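You operate a simulated robot arm through the tools that you are given. There is no shell and no other tool. Be economical: measure what you need, move in short steps, check, and stop when the job is done.

Carry out the task below with a simulated robot arm. There is one attempt and no reset: what you move stays moved.

TASK
Rub off the water ring, slide the green coaster over the spot and stand the tumbler on it.
Fine: put the pad back.

Only the result counts: the job must be done as asked and must still hold three seconds after the hand-in. Knocking over, shifting, dropping, spilling or breaking anything else fails it.

THE ROBOT
A 6-joint arm with a two-finger parallel gripper, fixed in place. Base frame: the origin is at the foot of the arm, x ahead of it, y to its left, z up; the work surface is at about z = 800. Lengths are in mm, angles in rad, forces in N, time in s.
With the tool pointing down near the work surface it reaches from about 240 to 640 mm from the base axis. Its first joint turns from -1.152 to 1.152 rad. Payload 2.7 kg.
The TCP is the grasp point between the finger pads, 23 mm short of the fingertips. In the tool frame z runs along the fingers and y along their closing line. The gripper opens to 94 mm. The fingers are 38 mm wide and 10 mm thick; the gripper's body (54 by 96 mm) begins 39 mm behind the TCP.
Orientation is that of the tool frame in the base frame, as a unit quaternion [x, y, z, w]. With the fingers straight down and closing along the base's y, the tool's x points along the base's -x, its y along +y and its z along -z.

THE INTERFACE
- The arm moves only by the tool step_arm. Its argument "deltas" is a list of rows, each a list of 7 numbers: the opening, from 0 (shut) to 1 (fully open), then the shift along the tool's x, y, z in cm, then the turn, a rotation vector about the tool's x, y, z in rad. In form: [[gripper, x, y, z, rx, ry, rz], ...]. A call has 1 to 8 rows; each row is the pose to reach, as a shift and turn from the pose commanded when the call began, along the tool's axes at that moment. A row lasts 0.2 s, in which the tool goes at most 50 mm and 0.15 rad; a call with a longer step from one row to the next is refused whole, and so is a gripper value outside its range. Where a pose cannot be reached the arm comes as near as it can. A force on the tool above 90 N (or 10 N above the force at the start of the call, whichever is more), or a blocked arm, ends the call early, and 0.2 s more pass. The fingers move at their own pace (about 45 mm/s each) and stop on an object; they squeeze with about 23 N. The grip force told is the motor's: it shows also when the fingers shut on nothing. Time passes only in rows, and 0.2 s behind the last, so rows that repeat a pose let the fingers close. The reply holds the time, the measured pose of the TCP, the force on the tool along the base axes, the opening and the grip force, in the units named above and with some noise.
- Cameras (640 x 400 px; columns grow to the right, rows downward): "scene" is fixed at [88.3, -424.7, 1413.2]; the picture's right is [0.79, -0.61, 0.00], its down [-0.33, -0.43, -0.84] and it looks along [0.51, 0.67, -0.54] (base axes); focal length 335 px, centre (320, 200). "wrist" rides on the gripper at [86, 16, -74] in the tool frame; the picture's right is [-0.18, 0.98, 0.00], its down [-0.58, -0.11, -0.81] and it looks along [-0.79, -0.15, 0.59] (tool axes); focal length 243 px, centre (320, 200). There is no depth. A picture from a camera that has moved, and an enlarged one, comes with that camera's place and axes in the base frame and with its lens. The place of the scene camera against the robot may be out by one fixed shift of up to 18 mm in any direction.
- capture(camera): a new picture of that camera. No time passes.
- zoom(camera, box): a new picture of the part [left, top, right, bottom] of that camera's present view, enlarged. No time passes.
- sign_off(): hands the job in; it is judged then, once.

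Go step by step. Nothing tells you positions but the pictures and the camera data: compare them with the known pose of the tool, close in by small moves and look again before you grip or let go. The budget is 120 turns and 64 pictures, counting those below and the enlarged ones. Unless the task says otherwise, let go and move clear before handing in, and close with one line.

The tools are called after "Request:" as a command line: name --pt "numbers of a row" for each row, then --argument value for the rest, lists and objects as JSON in quotes. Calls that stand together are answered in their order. step_arm: Moves the arm, as the interface text tells. Its arguments: {"type":"object","properties":{"deltas":{"type":"array","items":{"type":"array","items":{"type":"number"}}}},"required":["deltas"]} The other tools are called the same way: capture (camera) takes a picture; zoom (camera, box) takes an enlarged picture of a part of a camera's view; sign_off () hands the job in.

At the start:

```text
clock: 0.0
ee_pos: [470.5, -88.4, 1071.0]
tcp_rot: [0.0, 1.0, 0.0, -0.001]
contact_force: [-0.3, 0.3, -0.3]
width: 94.0
grasp_force: 0.0
```

scene: 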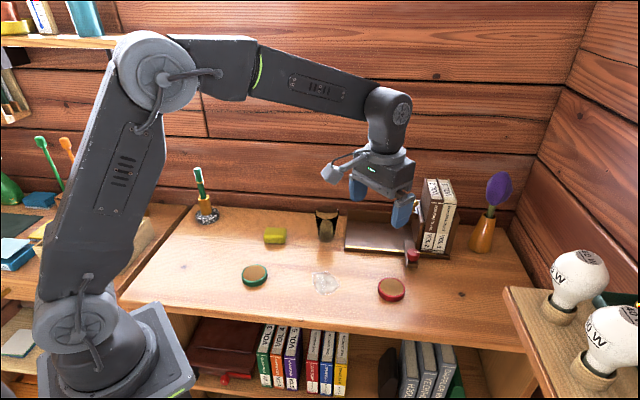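
wrist: 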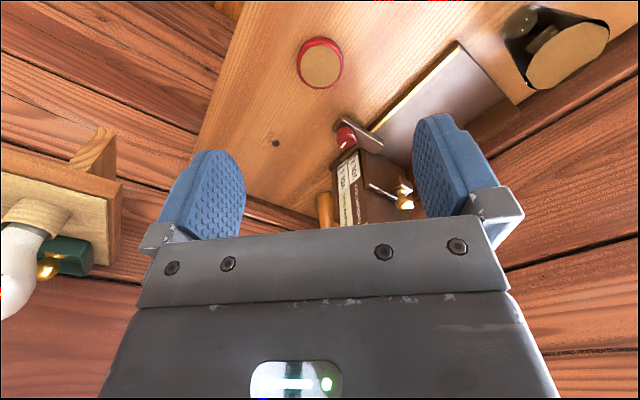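

I see a desk with a green coaster, a red coaster, a whitish mark (water ring) between them, a yellow-green pad, and a dark tumbler-like item. I'll zoom in to identify them.

Request:
zoom --camera "scene" --box '[220, 190, 440, 310]'

Request:
zoom --camera "scene" --box '[290, 160, 530, 290]'

```text
2.91 times, centred on (330, 250) of scene
camera zoom: at [88.3, -424.7, 1413.2], right [0.79, -0.61, 0.0], down [-0.33, -0.43, -0.84], along [0.51, 0.67, -0.54], focal length 976 px, centre (291, 54)
```

zoom: 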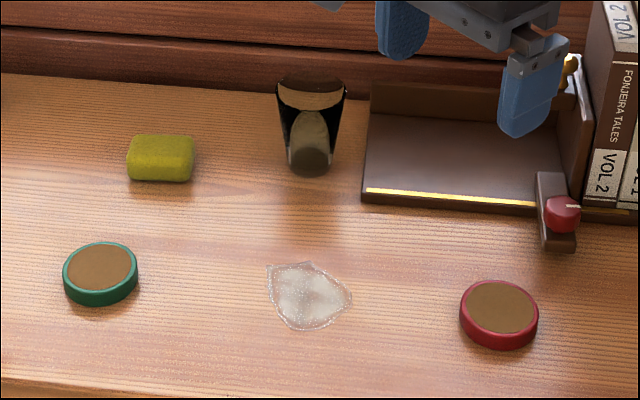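

```text
2.67 times, centred on (410, 225) of scene
camera zoom: at [88.3, -424.7, 1413.2], right [0.79, -0.61, 0.0], down [-0.33, -0.43, -0.84], along [0.51, 0.67, -0.54], focal length 894 px, centre (80, 133)
```

zoom: 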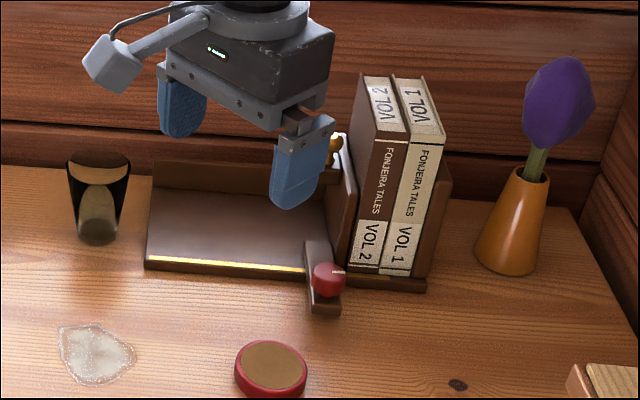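

I estimate the green coaster near (323,151), the ring near (450,28), the pad near (439,246) and the tumbler near (559,163), about 90 mm tall. Next I move towards the pad at height and look with the wrist camera to refine these.

Request:
step_arm --pt "1 1.6 4.1 0.9 0 0 0" --pt "1 3.2 8.2 1.8 0 0 0" --pt "1 4.9 12.3 2.6 0 0 0" --pt "1 6.5 16.4 3.5 0 0 0" --pt "1 8.1 20.5 4.4 0 0 0" --pt "1 9.7 24.6 5.2 0 0 0" --pt "1 11.4 28.7 6.1 0 0 0" --pt "1 13 32.8 7 0 0 0"

Request:
capture --camera "wrist"

Request:
capture --camera "scene"

```text
clock: 1.8
ee_pos: [341.0, 240.4, 999.4]
tcp_rot: [0.0, 1.0, 0.0, 0.0]
contact_force: [-0.4, -0.5, 1.6]
width: 94.3
grasp_force: 0.0
```

```text
59 pictures are left
camera wrist: at [253.9, 255.9, 1073.2], right [0.19, 0.98, 0.0], down [0.58, -0.11, 0.81], along [0.79, -0.15, -0.59], focal length 243 px, centre (320, 200)
```

wrist: 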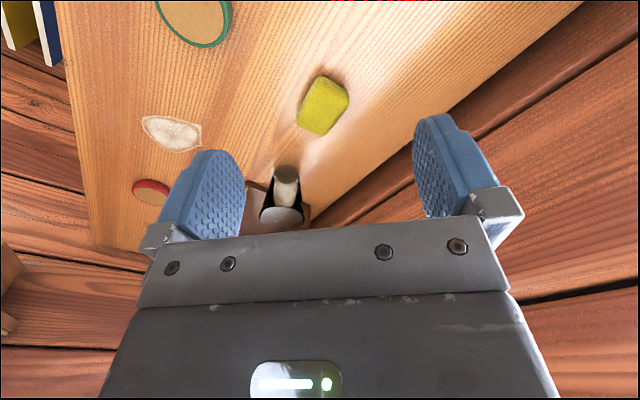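

```text
58 pictures are left
```

scene: 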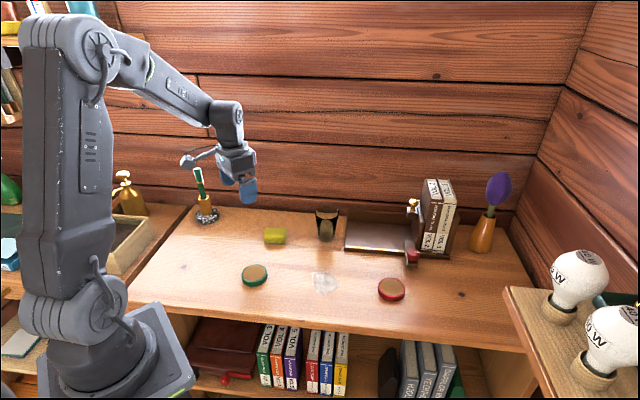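

The wrist view puts the pad near (410,229) and the ring near (427,15), so the scene camera reads about (+24,+14) too far. I zoom for the pad's orientation.

Request:
zoom --camera "wrist" --box '[240, 50, 400, 150]'

Request:
zoom --camera "wrist" --box '[120, 0, 280, 100]'

```text
4.00 times, centred on (320, 100) of wrist
camera zoom: at [253.9, 255.9, 1073.2], right [0.19, 0.98, 0.0], down [0.58, -0.11, 0.81], along [0.79, -0.15, -0.59], focal length 970 px, centre (320, 600)
```

zoom: 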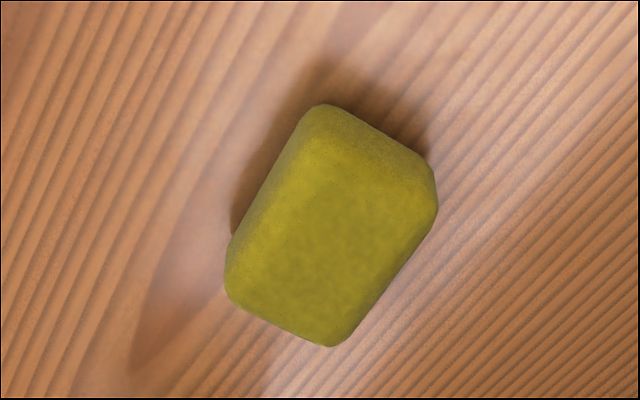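

```text
4.00 times, centred on (200, 50) of wrist
camera zoom: at [253.9, 255.9, 1073.2], right [0.19, 0.98, 0.0], down [0.58, -0.11, 0.81], along [0.79, -0.15, -0.59], focal length 970 px, centre (800, 800)
```

zoom: 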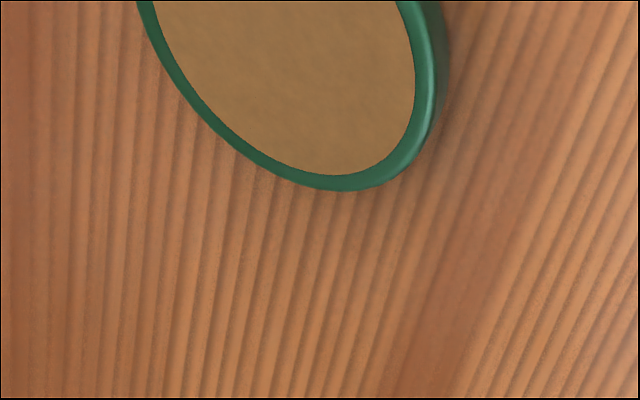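

The pad is about 56 x 40 mm, 22 mm tall, short axis around +50° from base x, centred near (413,228). I go over it at z=900, turned to close across the short side, and look.

Request:
step_arm --pt "1 -1.4 -0.24 2 0 0 0.14" --pt "1 -2.9 -0.48 4 0 0 0.28" --pt "1 -4.3 -0.7 6 0 0 0.42" --pt "1 -5.8 -1 8 0 0 0.56" --pt "1 -7.2 -1.2 9.9 0 0 0.7"

Request:
capture --camera "wrist"

```text
clock: 3.0
ee_pos: [412.6, 227.8, 901.9]
tcp_rot: [0.344, 0.939, 0.0, 0.0]
contact_force: [-0.3, -0.1, 0.3]
width: 94.0
grasp_force: 0.1
```

```text
55 pictures are left
camera wrist: at [357.7, 295.5, 974.6], right [0.78, 0.63, 0.0], down [0.37, -0.46, 0.81], along [0.51, -0.63, -0.59], focal length 243 px, centre (320, 200)
```

wrist: 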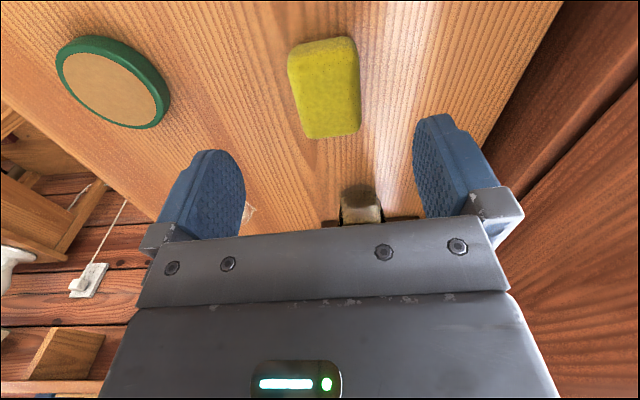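

The gripper is well aligned with the pad, which sits a few mm further along at about (418,226). I shift slightly, go down to z about 831 and close.

Request:
step_arm --pt "1 -0.6 0.23 2.5 0 0 0.02" --pt "1 -0.6 0.23 5 0 0 0.02" --pt "1 -0.6 0.23 7.1 0 0 0.02"

Request:
capture --camera "wrist"

```text
clock: 3.8
ee_pos: [419.2, 225.2, 829.9]
tcp_rot: [0.352, 0.936, 0.0, 0.0]
contact_force: [0.7, -0.7, -0.2]
width: 94.0
grasp_force: 0.2
```

```text
54 pictures are left
camera wrist: at [364.5, 294.4, 903.4], right [0.79, 0.62, 0.0], down [0.36, -0.47, 0.81], along [0.5, -0.63, -0.59], focal length 243 px, centre (320, 200)
```

wrist: 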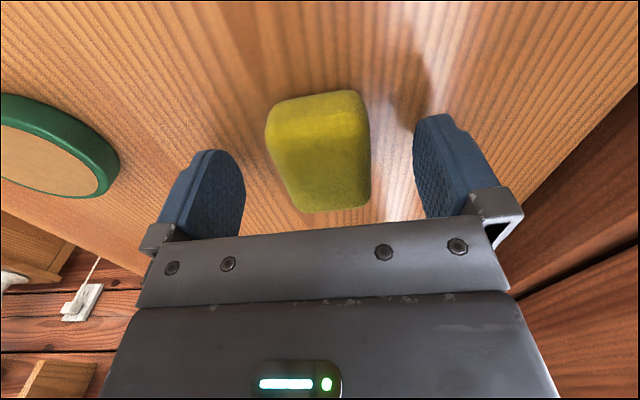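

The pad sits between the fingers, so I close on it.

Request:
step_arm --pt "0.7 0 0 0 0 0 0" --pt "0.5 0 0 0 0 0 0" --pt "0.3 0 0 0 0 0 0" --pt "0.2 0 0 0 0 0 0" --pt "0.2 0 0 0 0 0 0" --pt "0.2 0 0 0 0 0 0"

Request:
capture --camera "wrist"

```text
clock: 5.2
ee_pos: [418.4, 225.6, 829.9]
tcp_rot: [0.353, 0.935, 0.0, 0.0]
contact_force: [1.0, -0.6, 0.0]
width: 44.2
grasp_force: 23.3
```

```text
53 pictures are left
camera wrist: at [364.4, 294.4, 903.7], right [0.79, 0.62, 0.0], down [0.36, -0.47, 0.81], along [0.5, -0.63, -0.59], focal length 243 px, centre (320, 200)
```

wrist: 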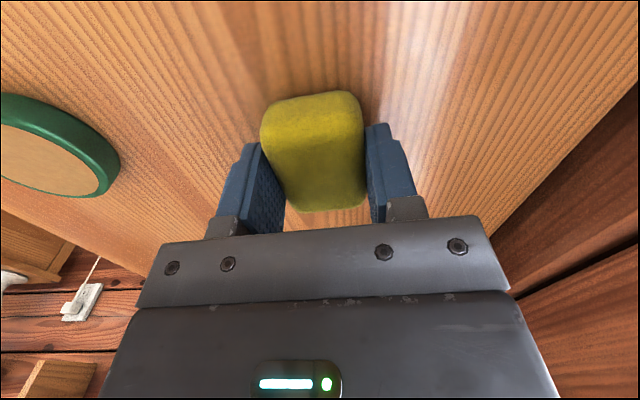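

I have the pad (44 mm). I lift it, carry it over the ring at about (427,15), hover and look.

Request:
step_arm --pt "0.2 0 0 -4 0 0 0" --pt "0.2 -1 -1 -6 0 0 0" --pt "0.2 -4 -4 -6 0 0 0" --pt "0.2 -7 -7.2 -6 0 0 0" --pt "0.2 -10 -10.4 -6 0 0 0" --pt "0.2 -12.5 -13 -6 0 0 0" --pt "0.2 -14.5 -15.3 -6 0 0 0"

Request:
capture --camera "wrist"

Request:
zoom --camera "scene" --box '[220, 190, 440, 310]'

```text
clock: 6.8
ee_pos: [426.3, 14.1, 890.2]
tcp_rot: [0.353, 0.936, 0.001, 0.0]
contact_force: [-0.7, -1.0, -0.8]
width: 44.5
grasp_force: 23.1
```

```text
52 pictures are left
camera wrist: at [371.9, 82.2, 963.5], right [0.79, 0.62, 0.0], down [0.37, -0.47, 0.81], along [0.5, -0.63, -0.59], focal length 243 px, centre (320, 200)
```

wrist: 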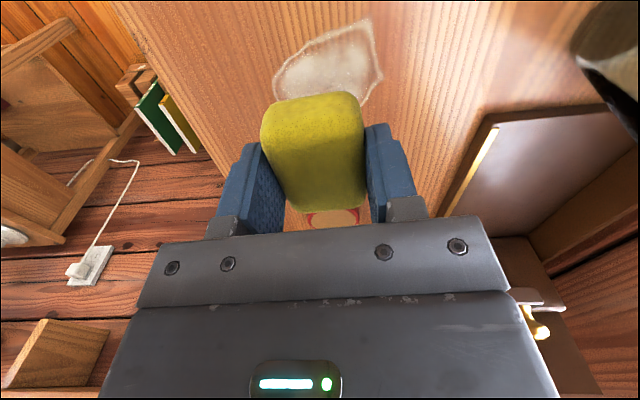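

```text
2.91 times, centred on (330, 250) of scene
camera zoom: at [88.3, -424.7, 1413.2], right [0.79, -0.61, 0.0], down [-0.33, -0.43, -0.84], along [0.51, 0.67, -0.54], focal length 976 px, centre (291, 54)
```

zoom: 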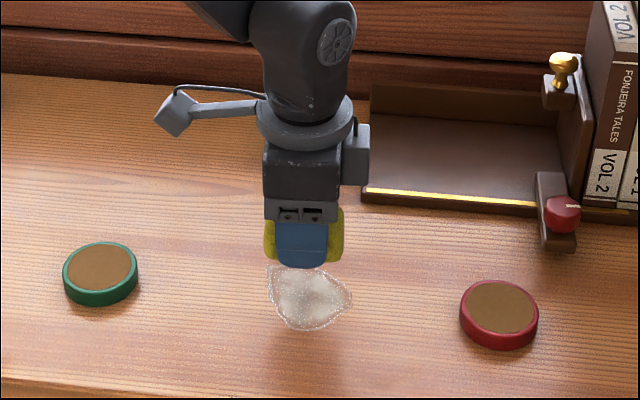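

The ring spans about x 396–460, y -16–62, centred near (428,17). I move the pad to one edge and lower until it just presses.

Request:
step_arm --pt "0.2 -1.5 -3 1.5 0 0 0" --pt "0.2 -2.4 -4.5 4 0 0 0" --pt "0.2 -2.4 -4.5 5.7 0 0 0" --pt "0.2 -2.4 -4.5 6.1 0 0 0"

```text
clock: 7.8
ee_pos: [414.7, -35.8, 831.1]
tcp_rot: [0.353, 0.936, -0.001, 0.0]
contact_force: [-5.8, -2.5, 17.7]
width: 44.2
grasp_force: 23.1
```

Contact at about 18 N. I ease off slightly and do the first strokes.

Request:
step_arm --pt "0.2 0 1.5 -0.06 0 0 0" --pt "0.2 0 4.5 -0.06 0 0 0" --pt "0.2 0 7.5 -0.06 0 0 0" --pt "0.2 0 9.5 -0.06 0 0 0" --pt "0.2 1.6 9.5 -0.06 0 0 0" --pt "0.2 1.6 6.5 -0.06 0 0 0" --pt "0.2 1.6 3.5 -0.06 0 0 0" --pt "0.2 1.6 0 -0.06 0 0 0"

Request:
zoom --camera "scene" --box '[260, 210, 400, 310]'

Request:
capture --camera "wrist"

```text
clock: 9.6
ee_pos: [404.6, -24.1, 830.5]
tcp_rot: [0.352, 0.936, 0.0, -0.001]
contact_force: [0.8, 0.5, 0.4]
width: 44.4
grasp_force: 23.4
```

```text
4.00 times, centred on (330, 260) of scene
camera zoom: at [88.3, -424.6, 1413.2], right [0.79, -0.61, 0.0], down [-0.33, -0.43, -0.84], along [0.51, 0.67, -0.54], focal length 1341 px, centre (280, -40)
```

zoom: 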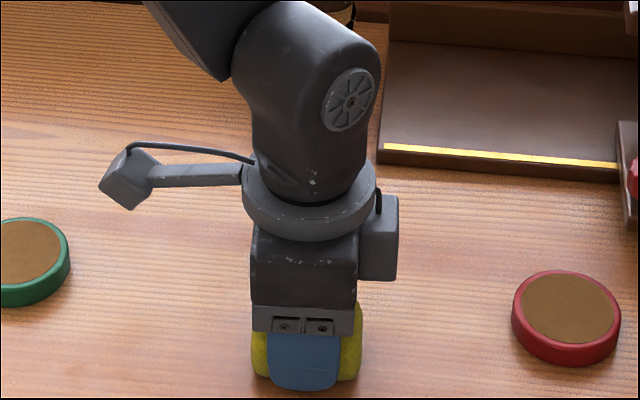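

```text
49 pictures are left
camera wrist: at [349.2, 44.7, 903.8], right [0.79, 0.62, 0.0], down [0.37, -0.47, 0.81], along [0.5, -0.63, -0.59], focal length 243 px, centre (320, 200)
```

wrist: 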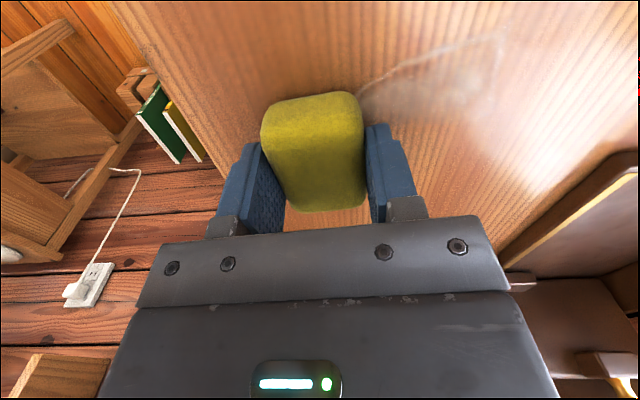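

Mostly faded; a remnant lies on the robot-side edge. I press slightly more and sweep there.

Request:
step_arm --pt "0.2 1.4 0 0.07 0 0 0" --pt "0.2 1.4 3 0.07 0 0 0" --pt "0.2 1.4 6 0.07 0 0 0" --pt "0.2 1.4 9.3 0.07 0 0 0" --pt "0.2 2.6 9.3 0.07 0 0 0" --pt "0.2 2.6 6 0.07 0 0 0" --pt "0.2 2.6 3 0.07 0 0 0" --pt "0.2 2.6 0 0.07 0 0 0"

Request:
step_arm --pt "0.2 -1 3 0 0 0 0" --pt "0.2 -2 6 0 0 0 0" --pt "0.2 -2 9.3 0 0 0 0" --pt "0.2 -4 6 0 0 0 0" --pt "0.2 -4 3 0 0 0 0" --pt "0.2 -4 0 0 0 0 0" --pt "0.2 -4 0 -3 0 0 0" --pt "0.2 -4 -4 -6 0 0 0"

Request:
capture --camera "wrist"

Request:
zoom --camera "scene" --box '[260, 210, 400, 310]'

```text
clock: 11.4
ee_pos: [384.2, -7.1, 829.3]
tcp_rot: [0.352, 0.936, 0.001, 0.002]
contact_force: [7.4, 6.2, 18.0]
width: 44.7
grasp_force: 22.8
```

```text
clock: 13.2
ee_pos: [386.7, -63.5, 888.9]
tcp_rot: [0.352, 0.936, -0.001, 0.0]
contact_force: [-0.1, 0.1, -1.2]
width: 44.2
grasp_force: 23.3
```

```text
48 pictures are left
camera wrist: at [332.9, 5.5, 962.2], right [0.79, 0.62, 0.0], down [0.37, -0.47, 0.81], along [0.5, -0.63, -0.59], focal length 243 px, centre (320, 200)
```

wrist: 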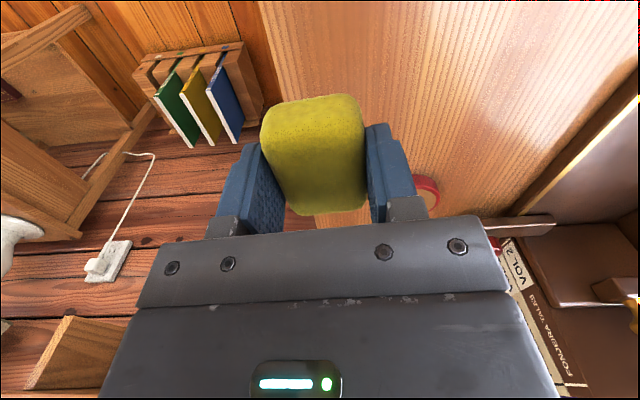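

```text
4.00 times, centred on (330, 260) of scene
camera zoom: at [88.3, -424.6, 1413.2], right [0.79, -0.61, 0.0], down [-0.33, -0.43, -0.84], along [0.51, 0.67, -0.54], focal length 1341 px, centre (280, -40)
```

zoom: 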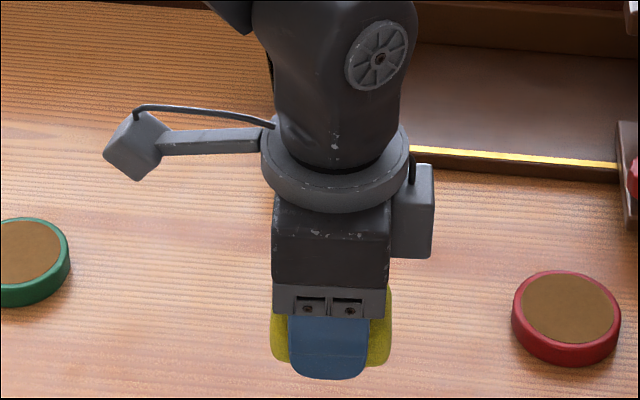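

The spot looks clean. I carry the pad back above its original place and check the spot from the scene camera on the way.

Request:
step_arm --pt "0.2 2.4 3.4 0 0 0 0" --pt "0.2 4.8 6.8 0 0 0 0" --pt "0.2 7.2 10.2 0 0 0 0" --pt "0.2 9.5 13.6 0 0 0 0" --pt "0.2 11.9 17 0 0 0 0" --pt "0.2 14.3 20.4 0 0 0 0" --pt "0.2 16.7 23.8 0 0 0 0" --pt "0.2 16.7 23.8 3 0 0 0"

Request:
zoom --camera "scene" --box '[220, 190, 440, 310]'

```text
clock: 15.0
ee_pos: [417.1, 225.0, 859.8]
tcp_rot: [0.353, 0.935, 0.0, 0.0]
contact_force: [0.5, 0.5, -0.4]
width: 44.3
grasp_force: 23.5
```

```text
2.91 times, centred on (330, 250) of scene
camera zoom: at [88.3, -424.6, 1413.2], right [0.79, -0.61, 0.0], down [-0.33, -0.43, -0.84], along [0.51, 0.67, -0.54], focal length 976 px, centre (291, 54)
```

zoom: 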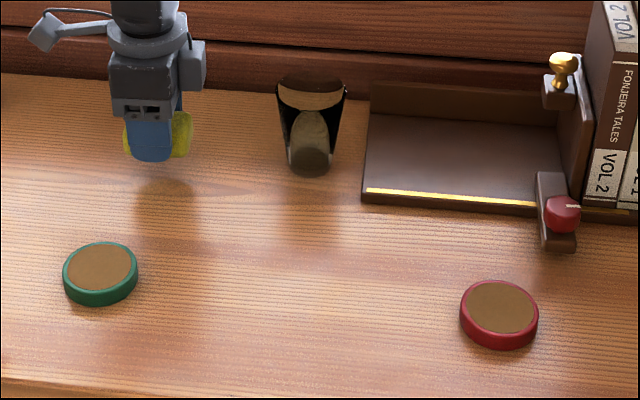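

The spot is fully clean. I lower the pad to its original place.

Request:
step_arm --pt "0.2 -0.06 0.1 2 0 0 0" --pt "0.2 -0.06 0.1 2.9 0 0 0"

```text
clock: 15.6
ee_pos: [418.9, 225.4, 830.2]
tcp_rot: [0.352, 0.936, 0.001, 0.0]
contact_force: [0.4, -0.3, -0.2]
width: 44.2
grasp_force: 23.2
```

Request:
step_arm --pt "0.2 0 0 0.08 0 0 0"

```text
clock: 16.0
ee_pos: [418.7, 225.0, 829.5]
tcp_rot: [0.353, 0.936, 0.0, 0.0]
contact_force: [0.7, 0.7, -0.4]
width: 44.3
grasp_force: 23.3
```

The pad is within a fraction of a mm of the table, so I let go and rise.

Request:
step_arm --pt "0.6 0 0 0.03 0 0 0" --pt "0.9 0 0 0.03 0 0 0" --pt "1 0 0 0 0 0 0" --pt "1 0 0 -4 0 0 0" --pt "1 0 0 -8 0 0 0" --pt "1 0 0 -12 0 0 0"

Request:
zoom --camera "scene" --box '[220, 190, 440, 310]'

Request:
capture --camera "wrist"

```text
clock: 17.4
ee_pos: [419.4, 225.1, 950.3]
tcp_rot: [0.352, 0.936, 0.0, -0.001]
contact_force: [-0.3, 1.0, 0.0]
width: 93.8
grasp_force: 0.0
```

```text
2.91 times, centred on (330, 250) of scene
camera zoom: at [88.3, -424.7, 1413.2], right [0.79, -0.61, 0.0], down [-0.33, -0.43, -0.84], along [0.51, 0.67, -0.54], focal length 976 px, centre (291, 54)
```

zoom: 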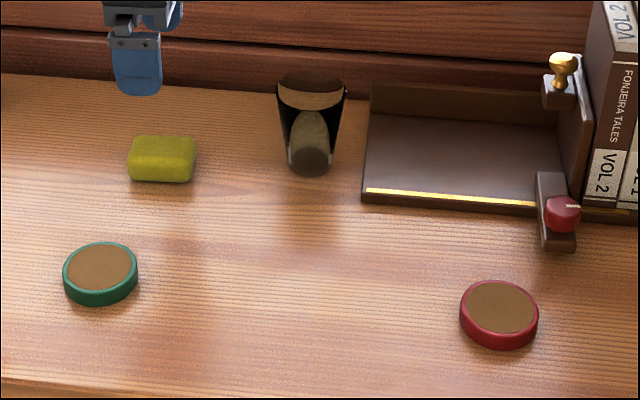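

```text
44 pictures are left
camera wrist: at [365.7, 294.2, 1024.4], right [0.79, 0.62, 0.0], down [0.36, -0.47, 0.81], along [0.5, -0.63, -0.59], focal length 243 px, centre (320, 200)
```

wrist: 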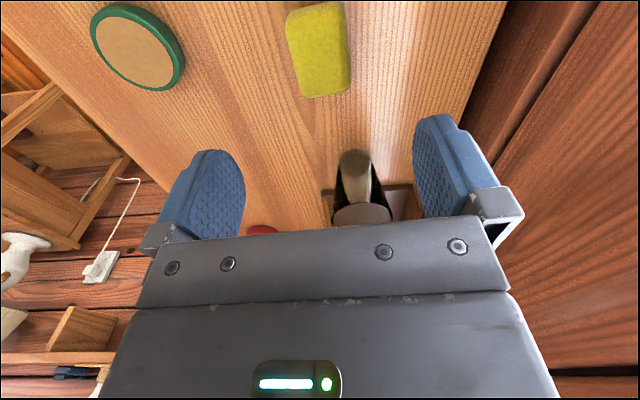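

The pad is back where it was. Next I move over the green coaster at about (301,139).

Request:
step_arm --pt "1 0.8 -3.6 0 0 0 0" --pt "1 1.6 -7.2 1 0 0 0" --pt "1 2.4 -10.8 3 0 0 0" --pt "1 3.2 -14.3 5 0 0 0"

Request:
capture --camera "wrist"

```text
clock: 18.4
ee_pos: [301.7, 138.3, 898.2]
tcp_rot: [0.353, 0.936, 0.0, 0.0]
contact_force: [0.8, 1.6, 0.2]
width: 93.9
grasp_force: 0.1
```

```text
43 pictures are left
camera wrist: at [247.4, 208.1, 972.4], right [0.79, 0.62, 0.0], down [0.36, -0.47, 0.81], along [0.5, -0.63, -0.59], focal length 243 px, centre (320, 200)
```

wrist: 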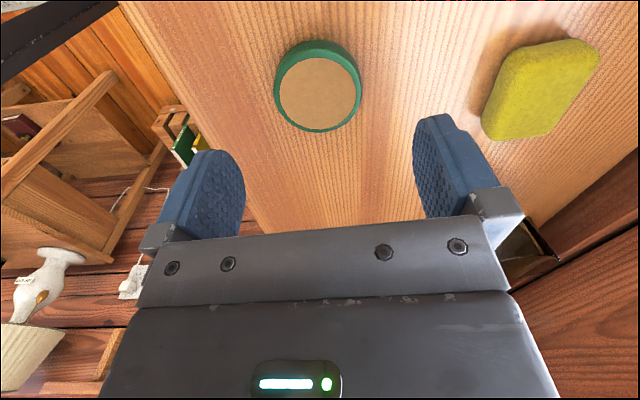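

The coaster is at about (303,138), well centred under the gripper. I go down to fingertips about 3 mm above the surface.

Request:
step_arm --pt "1 -0.15 0.05 3 0 0 0" --pt "1 -0.15 0.05 6 0 0 0" --pt "1 -0.15 0.05 7.2 0 0 0"

Request:
capture --camera "wrist"

```text
clock: 19.2
ee_pos: [303.4, 139.5, 826.5]
tcp_rot: [0.353, 0.936, 0.0, 0.0]
contact_force: [-0.1, -0.3, -0.1]
width: 94.1
grasp_force: 0.1
```

```text
42 pictures are left
camera wrist: at [248.5, 207.6, 900.0], right [0.79, 0.62, 0.0], down [0.36, -0.47, 0.81], along [0.5, -0.63, -0.59], focal length 243 px, centre (320, 200)
```

wrist: 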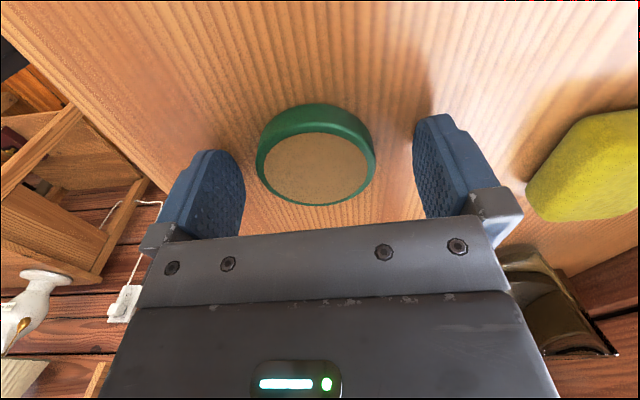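

Centred between the fingers; I close.

Request:
step_arm --pt "0.8 0 0 0 0 0 0" --pt "0.6 0 0 0 0 0 0" --pt "0.5 0 0 0 0 0 0" --pt "0.5 0 0 0 0 0 0" --pt "0.5 0 0 0 0 0 0"

Request:
capture --camera "wrist"

```text
clock: 20.4
ee_pos: [302.5, 137.8, 827.0]
tcp_rot: [0.352, 0.936, 0.0, 0.0]
contact_force: [-0.4, -0.7, 0.7]
width: 60.1
grasp_force: 22.7
```

```text
41 pictures are left
camera wrist: at [248.5, 207.6, 900.2], right [0.79, 0.62, 0.0], down [0.36, -0.47, 0.81], along [0.5, -0.63, -0.59], focal length 243 px, centre (320, 200)
```

wrist: 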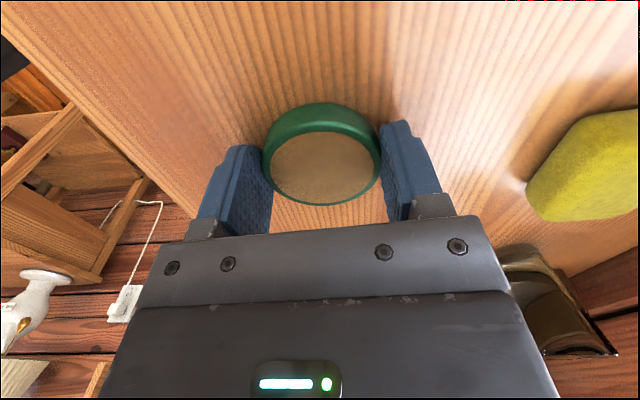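

Gripped at 60 mm. I slide it along the table to about (428,17).

Request:
step_arm --pt "0.5 -2.2 -0.1 0 0 0 0" --pt "0.5 -4.6 -0.2 0 0 0 0" --pt "0.5 -7.2 -0.35 0 0 0 0" --pt "0.5 -10 -0.5 0 0 0 0" --pt "0.5 -12.8 -0.6 0 0 0 0" --pt "0.5 -15.5 -0.7 0 0 0 0" --pt "0.5 -17.4 -0.8 0 0 0 0"

Request:
zoom --camera "scene" --box '[220, 190, 440, 310]'

```text
clock: 22.0
ee_pos: [428.4, 18.4, 827.5]
tcp_rot: [0.353, 0.935, 0.001, 0.0]
contact_force: [0.6, -0.2, 0.6]
width: 59.6
grasp_force: 23.5
```

```text
2.91 times, centred on (330, 250) of scene
camera zoom: at [88.3, -424.7, 1413.2], right [0.79, -0.61, 0.0], down [-0.33, -0.43, -0.84], along [0.51, 0.67, -0.54], focal length 976 px, centre (291, 54)
```

zoom: 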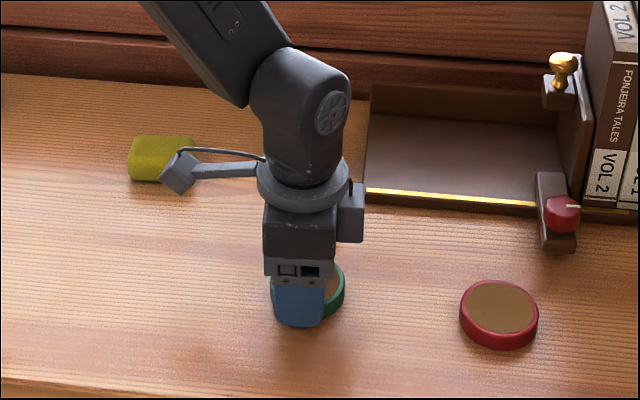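

The coaster appears centred around column 308, matching the ring's old place. I release, rise and check.

Request:
step_arm --pt "0.8 0 0 0 0 0 0" --pt "1 0 0 0 0 0 0" --pt "1 0 0 0 0 0 0" --pt "1 0 0 -4 0 0 0" --pt "1 0 0 -8 0 0 0" --pt "1 2 2 -12 0 0 0" --pt "1 5 5 -15 0 0 0" --pt "1 8 8 -17 0 0 0"

Request:
zoom --camera "scene" --box '[220, 190, 440, 310]'

Request:
capture --camera "wrist"

```text
refused: row 7 steps farther than a row can; nothing moved
```

```text
2.91 times, centred on (330, 250) of scene
camera zoom: at [88.3, -424.7, 1413.2], right [0.79, -0.61, 0.0], down [-0.33, -0.43, -0.84], along [0.51, 0.67, -0.54], focal length 976 px, centre (291, 54)
```

zoom: 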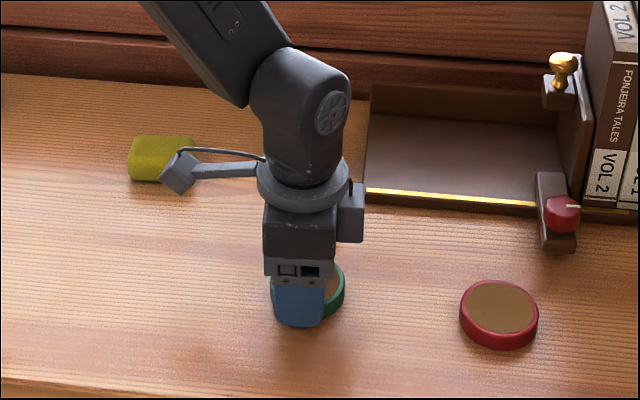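

```text
38 pictures are left
camera wrist: at [374.4, 87.3, 901.5], right [0.79, 0.62, 0.0], down [0.36, -0.47, 0.81], along [0.5, -0.63, -0.59], focal length 243 px, centre (320, 200)
```

wrist: 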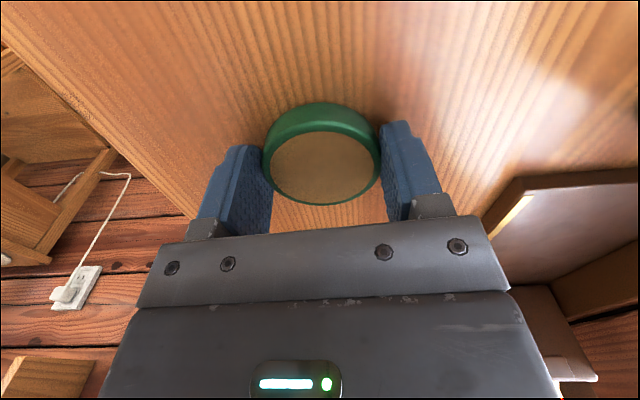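

That call was refused for a step too long; nothing moved. I repeat with shorter rows.

Request:
step_arm --pt "0.8 0 0 0 0 0 0" --pt "1 0 0 0 0 0 0" --pt "1 0 0 0 0 0 0" --pt "1 0 0 -4 0 0 0" --pt "1 0 0 -8 0 0 0" --pt "1 2 2 -12 0 0 0" --pt "1 5 4 -14 0 0 0" --pt "1 8 7 -16 0 0 0"

Request:
zoom --camera "scene" --box '[220, 190, 440, 310]'

Request:
capture --camera "wrist"

```text
clock: 23.8
ee_pos: [414.1, 123.7, 988.1]
tcp_rot: [0.353, 0.936, 0.001, 0.0]
contact_force: [0.1, 0.2, 0.2]
width: 93.7
grasp_force: 0.1
```

```text
2.91 times, centred on (330, 250) of scene
camera zoom: at [88.3, -424.7, 1413.2], right [0.79, -0.61, 0.0], down [-0.33, -0.43, -0.84], along [0.51, 0.67, -0.54], focal length 976 px, centre (291, 54)
```

zoom: 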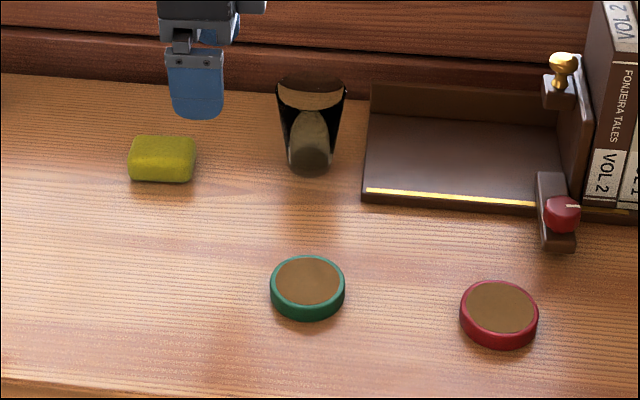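

```text
36 pictures are left
camera wrist: at [361.1, 193.2, 1061.6], right [0.79, 0.62, 0.0], down [0.36, -0.47, 0.81], along [0.5, -0.63, -0.59], focal length 243 px, centre (320, 200)
```

wrist: 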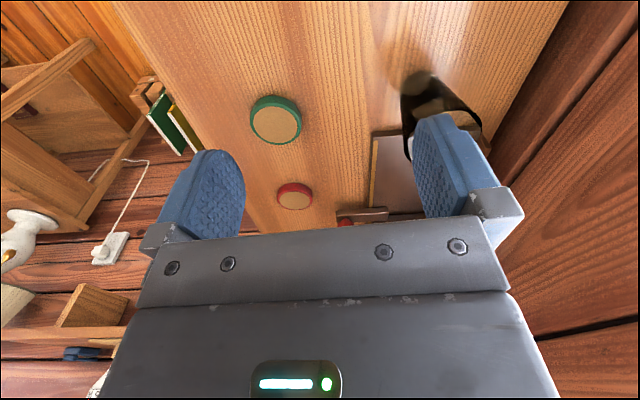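

The coaster now covers the former ring spot, matching its image position within a couple of mm. Next I move above the tumbler, estimated at (535,149), staying well clear in height.

Request:
step_arm --pt "1 -1.9 2.5 -0.6 0 0 0" --pt "1 -3.8 5 -1.2 0 0 0" --pt "1 -5.6 7.4 -1.2 0 0 0" --pt "1 -7.4 9.9 -1.2 0 0 0"

Request:
capture --camera "wrist"

Request:
zoom --camera "scene" --box '[280, 180, 380, 260]'

```text
clock: 24.8
ee_pos: [536.3, 149.3, 999.4]
tcp_rot: [0.353, 0.936, 0.0, 0.0]
contact_force: [0.3, -0.2, 0.9]
width: 93.9
grasp_force: 0.1
```

```text
35 pictures are left
camera wrist: at [482.2, 218.5, 1073.1], right [0.79, 0.62, 0.0], down [0.37, -0.47, 0.81], along [0.5, -0.63, -0.59], focal length 243 px, centre (320, 200)
```

wrist: 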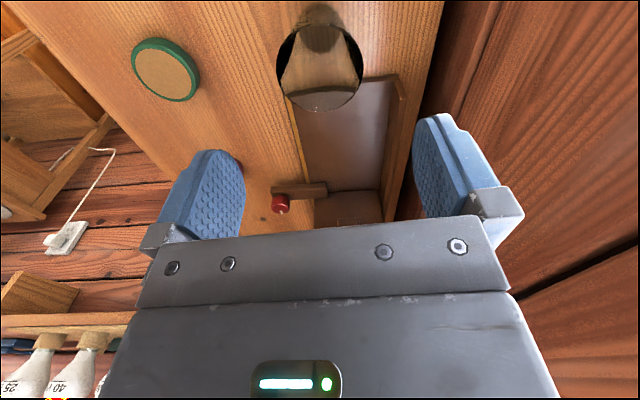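

```text
5.00 times, centred on (330, 220) of scene
camera zoom: at [88.3, -424.7, 1413.2], right [0.79, -0.61, 0.0], down [-0.33, -0.43, -0.84], along [0.51, 0.67, -0.54], focal length 1677 px, centre (270, 100)
```

zoom: 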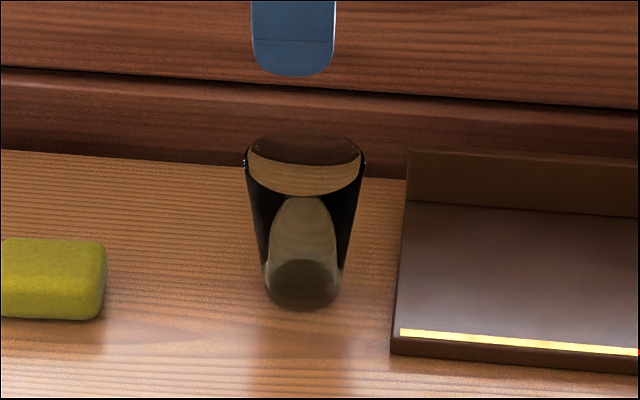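

The tumbler stands at about (539,151), about 84 mm tall and 67 mm across the rim. I descend straddling it to TCP z of about 868, which keeps the palm clear of the rim, and look before closing.

Request:
step_arm --pt "1 -0.1 0.3 3.5 0 0 0" --pt "1 -0.1 0.3 7 0 0 0" --pt "1 -0.1 0.3 8.5 0 0 0"

Request:
capture --camera "wrist"

Request:
zoom --camera "scene" --box '[280, 180, 380, 260]'

```text
clock: 25.6
ee_pos: [537.5, 150.9, 915.3]
tcp_rot: [0.353, 0.936, 0.001, 0.0]
contact_force: [0.3, 1.0, 0.5]
width: 93.9
grasp_force: 0.0
```

```text
33 pictures are left
camera wrist: at [483.9, 219.5, 987.8], right [0.79, 0.62, 0.0], down [0.36, -0.47, 0.81], along [0.5, -0.63, -0.59], focal length 243 px, centre (320, 200)
```

wrist: 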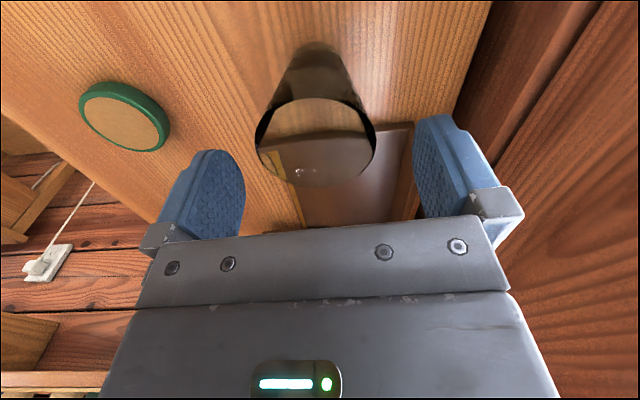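

```text
5.00 times, centred on (330, 220) of scene
camera zoom: at [88.3, -424.7, 1413.2], right [0.79, -0.61, 0.0], down [-0.33, -0.43, -0.84], along [0.51, 0.67, -0.54], focal length 1677 px, centre (270, 100)
```

zoom: 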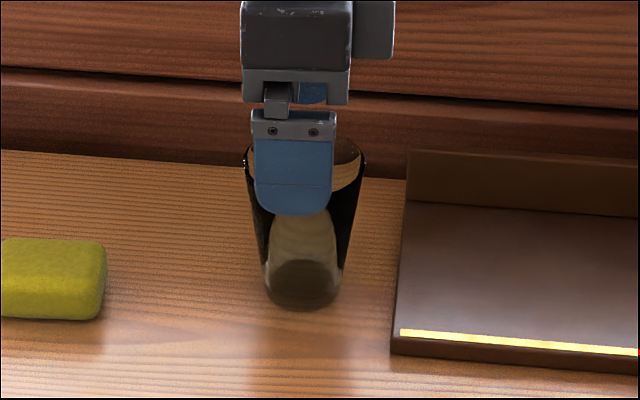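

Rim about centred between the fingers. I make a small correction and descend to TCP z of about 870.

Request:
step_arm --pt "1 -0.2 -0.15 2.5 0 0 0" --pt "1 -0.2 -0.15 4.5 0 0 0"

Request:
capture --camera "wrist"

```text
clock: 26.2
ee_pos: [537.2, 148.0, 869.0]
tcp_rot: [0.353, 0.936, 0.0, 0.0]
contact_force: [-1.2, -0.1, 0.0]
width: 93.9
grasp_force: 0.0
```

```text
31 pictures are left
camera wrist: at [484.3, 217.1, 942.6], right [0.79, 0.62, 0.0], down [0.36, -0.47, 0.81], along [0.5, -0.63, -0.59], focal length 243 px, centre (320, 200)
```

wrist: 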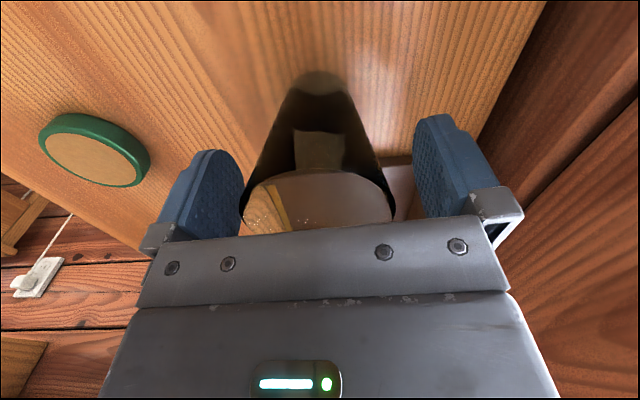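

Centred within about a mm, so I close on the tumbler.

Request:
step_arm --pt "0.85 0 0 0 0 0 0" --pt "0.75 0 0 0 0 0 0" --pt "0.65 0 0 0 0 0 0" --pt "0.55 0 0 0 0 0 0" --pt "0.5 0 0 0 0 0 0" --pt "0.5 0 0 0 0 0 0"

Request:
capture --camera "wrist"

Request:
zoom --camera "scene" --box '[280, 180, 380, 260]'

```text
clock: 27.6
ee_pos: [538.4, 147.3, 869.7]
tcp_rot: [0.353, 0.936, 0.0, 0.0]
contact_force: [-0.1, -1.1, 0.1]
width: 64.8
grasp_force: 23.0
```

```text
30 pictures are left
camera wrist: at [484.3, 217.2, 943.1], right [0.79, 0.62, 0.0], down [0.36, -0.47, 0.81], along [0.5, -0.63, -0.59], focal length 243 px, centre (320, 200)
```

wrist: 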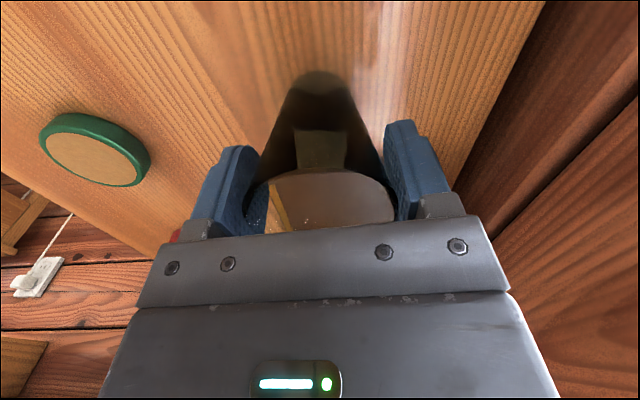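

```text
5.00 times, centred on (330, 220) of scene
camera zoom: at [88.3, -424.7, 1413.2], right [0.79, -0.61, 0.0], down [-0.33, -0.43, -0.84], along [0.51, 0.67, -0.54], focal length 1677 px, centre (270, 100)
```

zoom: 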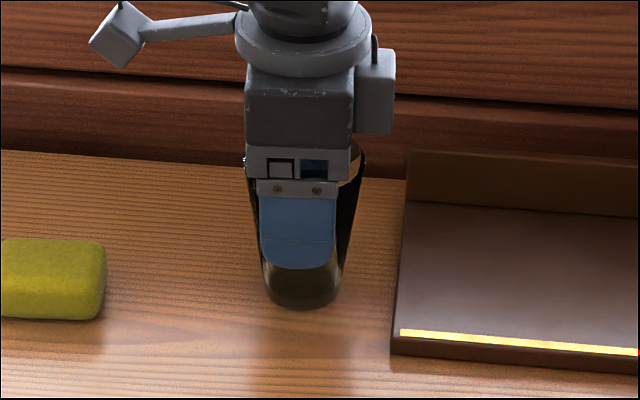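

Gripped at 64.8 mm. I lift slowly and check that it hangs upright.

Request:
step_arm --pt "0.5 0 0 -0.5 0 0 0" --pt "0.5 0 0 -1.5 0 0 0" --pt "0.5 0 0 -2.8 0 0 0" --pt "0.5 0 0 -4 0 0 0"

Request:
zoom --camera "scene" --box '[280, 180, 380, 260]'

Request:
capture --camera "wrist"

```text
clock: 28.6
ee_pos: [539.4, 147.5, 908.7]
tcp_rot: [0.353, 0.936, 0.001, 0.0]
contact_force: [0.1, -0.2, -1.9]
width: 64.8
grasp_force: 23.1
```

```text
5.00 times, centred on (330, 220) of scene
camera zoom: at [88.3, -424.7, 1413.2], right [0.79, -0.61, 0.0], down [-0.33, -0.43, -0.84], along [0.51, 0.67, -0.54], focal length 1677 px, centre (270, 100)
```

zoom: 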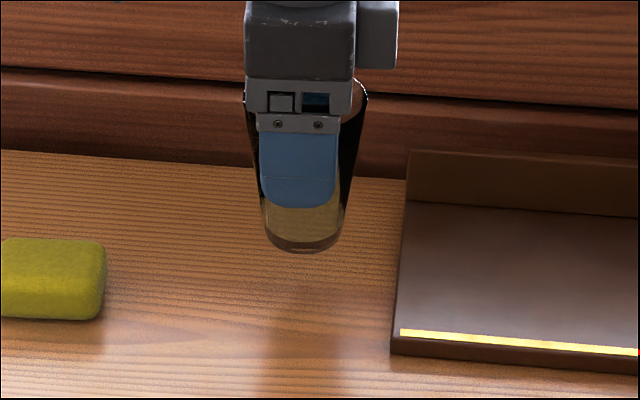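

```text
27 pictures are left
camera wrist: at [484.4, 217.2, 983.1], right [0.79, 0.62, 0.0], down [0.37, -0.47, 0.81], along [0.5, -0.63, -0.59], focal length 243 px, centre (320, 200)
```

wrist: 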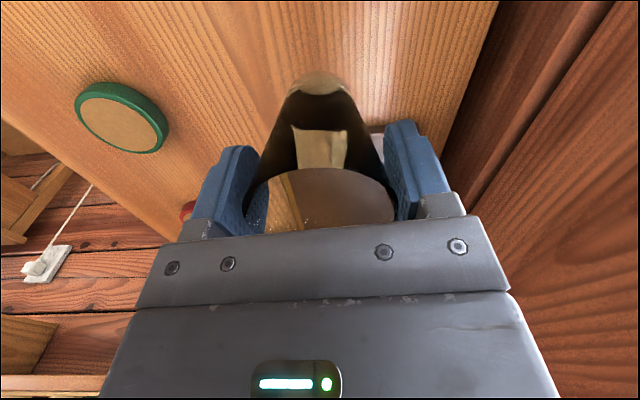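

It hangs upright and secure. I carry it to above the coaster at a steady pace.

Request:
step_arm --pt "0.5 0 -1 -0.5 0 0 0" --pt "0.5 0 -3.5 -1 0 0 0" --pt "0.5 0 -6.5 -1 0 0 0" --pt "0.5 0 -9.5 -1 0 0 0" --pt "0.5 0.05 -12.5 -1 0 0 0" --pt "0.5 0.05 -15 -1 0 0 0" --pt "0.5 0.07 -16.5 -1 0 0 0" --pt "0.5 0.07 -17 -0.5 0 0 0"

Request:
zoom --camera "scene" --box '[260, 210, 400, 310]'

Request:
capture --camera "wrist"

```text
clock: 30.4
ee_pos: [425.7, 19.6, 913.8]
tcp_rot: [0.352, 0.936, 0.0, 0.0]
contact_force: [-1.2, 0.2, -1.7]
width: 64.6
grasp_force: 22.6
```

```text
4.00 times, centred on (330, 260) of scene
camera zoom: at [88.3, -424.7, 1413.2], right [0.79, -0.61, 0.0], down [-0.33, -0.43, -0.84], along [0.51, 0.67, -0.54], focal length 1341 px, centre (280, -40)
```

zoom: 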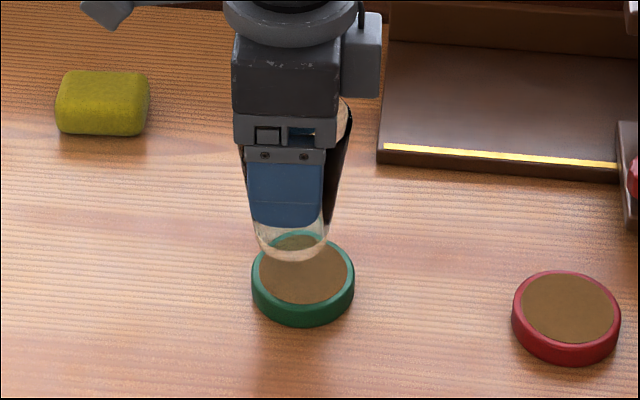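

```text
25 pictures are left
camera wrist: at [371.6, 89.3, 988.1], right [0.79, 0.62, 0.0], down [0.36, -0.47, 0.81], along [0.5, -0.63, -0.59], focal length 243 px, centre (320, 200)
```

wrist: 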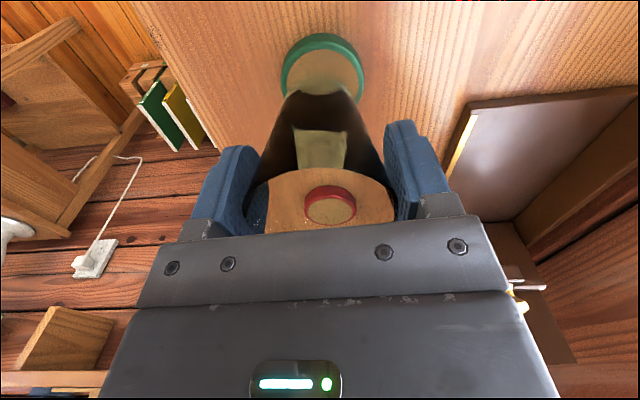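

The cup is close to over the coaster; I zoom in to measure the remaining offset.

Request:
zoom --camera "scene" --box '[305, 230, 365, 295]'

Request:
zoom --camera "wrist" --box '[260, 20, 390, 120]'

```text
6.15 times, centred on (335, 262) of scene
camera zoom: at [88.3, -424.7, 1413.2], right [0.79, -0.61, 0.0], down [-0.33, -0.43, -0.84], along [0.51, 0.67, -0.54], focal length 2064 px, centre (228, -185)
```

zoom: 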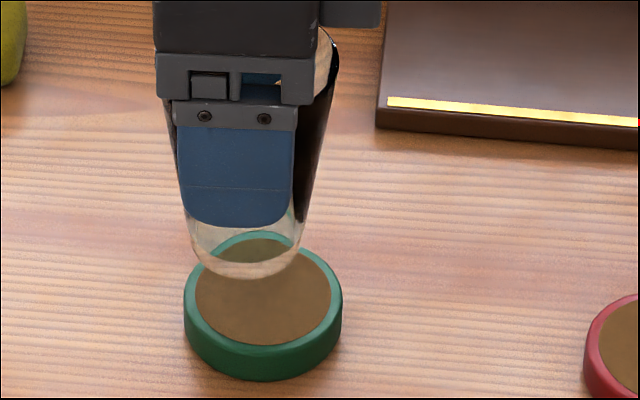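

```text
4.00 times, centred on (325, 70) of wrist
camera zoom: at [371.6, 89.3, 988.1], right [0.79, 0.62, 0.0], down [0.36, -0.47, 0.81], along [0.5, -0.63, -0.59], focal length 970 px, centre (300, 720)
```

zoom: 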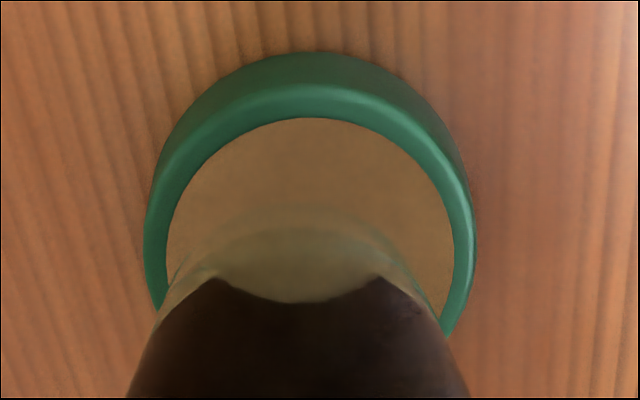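

Estimates of the offset differ by several mm, so I lower the cup close to the coaster and compare directly there.

Request:
step_arm --pt "0.5 0 0 1 0 0 0" --pt "0.5 0 0 1.7 0 0 0" --pt "0.5 0 0 2.1 0 0 0"

Request:
zoom --camera "scene" --box '[305, 230, 365, 295]'

Request:
zoom --camera "wrist" --box '[260, 20, 390, 120]'

```text
clock: 31.2
ee_pos: [425.7, 21.0, 894.4]
tcp_rot: [0.353, 0.936, -0.001, 0.0]
contact_force: [-0.4, -0.8, -0.5]
width: 64.5
grasp_force: 23.1
```

```text
6.15 times, centred on (335, 262) of scene
camera zoom: at [88.3, -424.7, 1413.2], right [0.79, -0.61, 0.0], down [-0.33, -0.43, -0.84], along [0.51, 0.67, -0.54], focal length 2064 px, centre (228, -185)
```

zoom: 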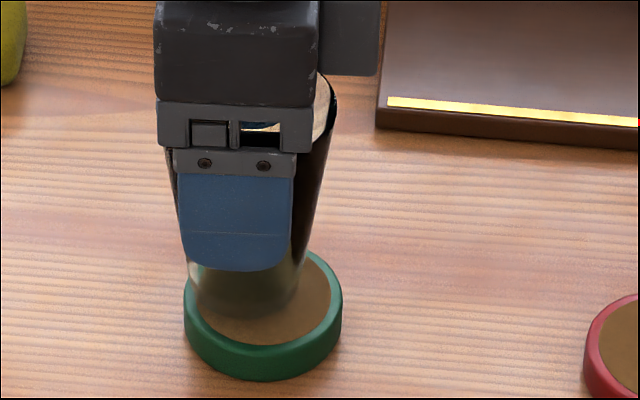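

```text
4.00 times, centred on (325, 70) of wrist
camera zoom: at [371.8, 89.7, 966.6], right [0.79, 0.62, 0.0], down [0.37, -0.47, 0.81], along [0.5, -0.63, -0.59], focal length 970 px, centre (300, 720)
```

zoom: 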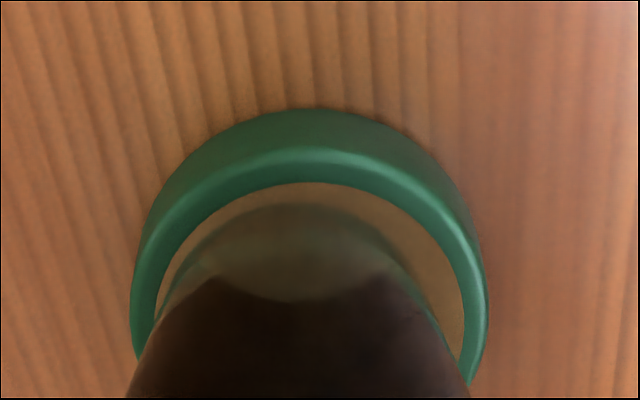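

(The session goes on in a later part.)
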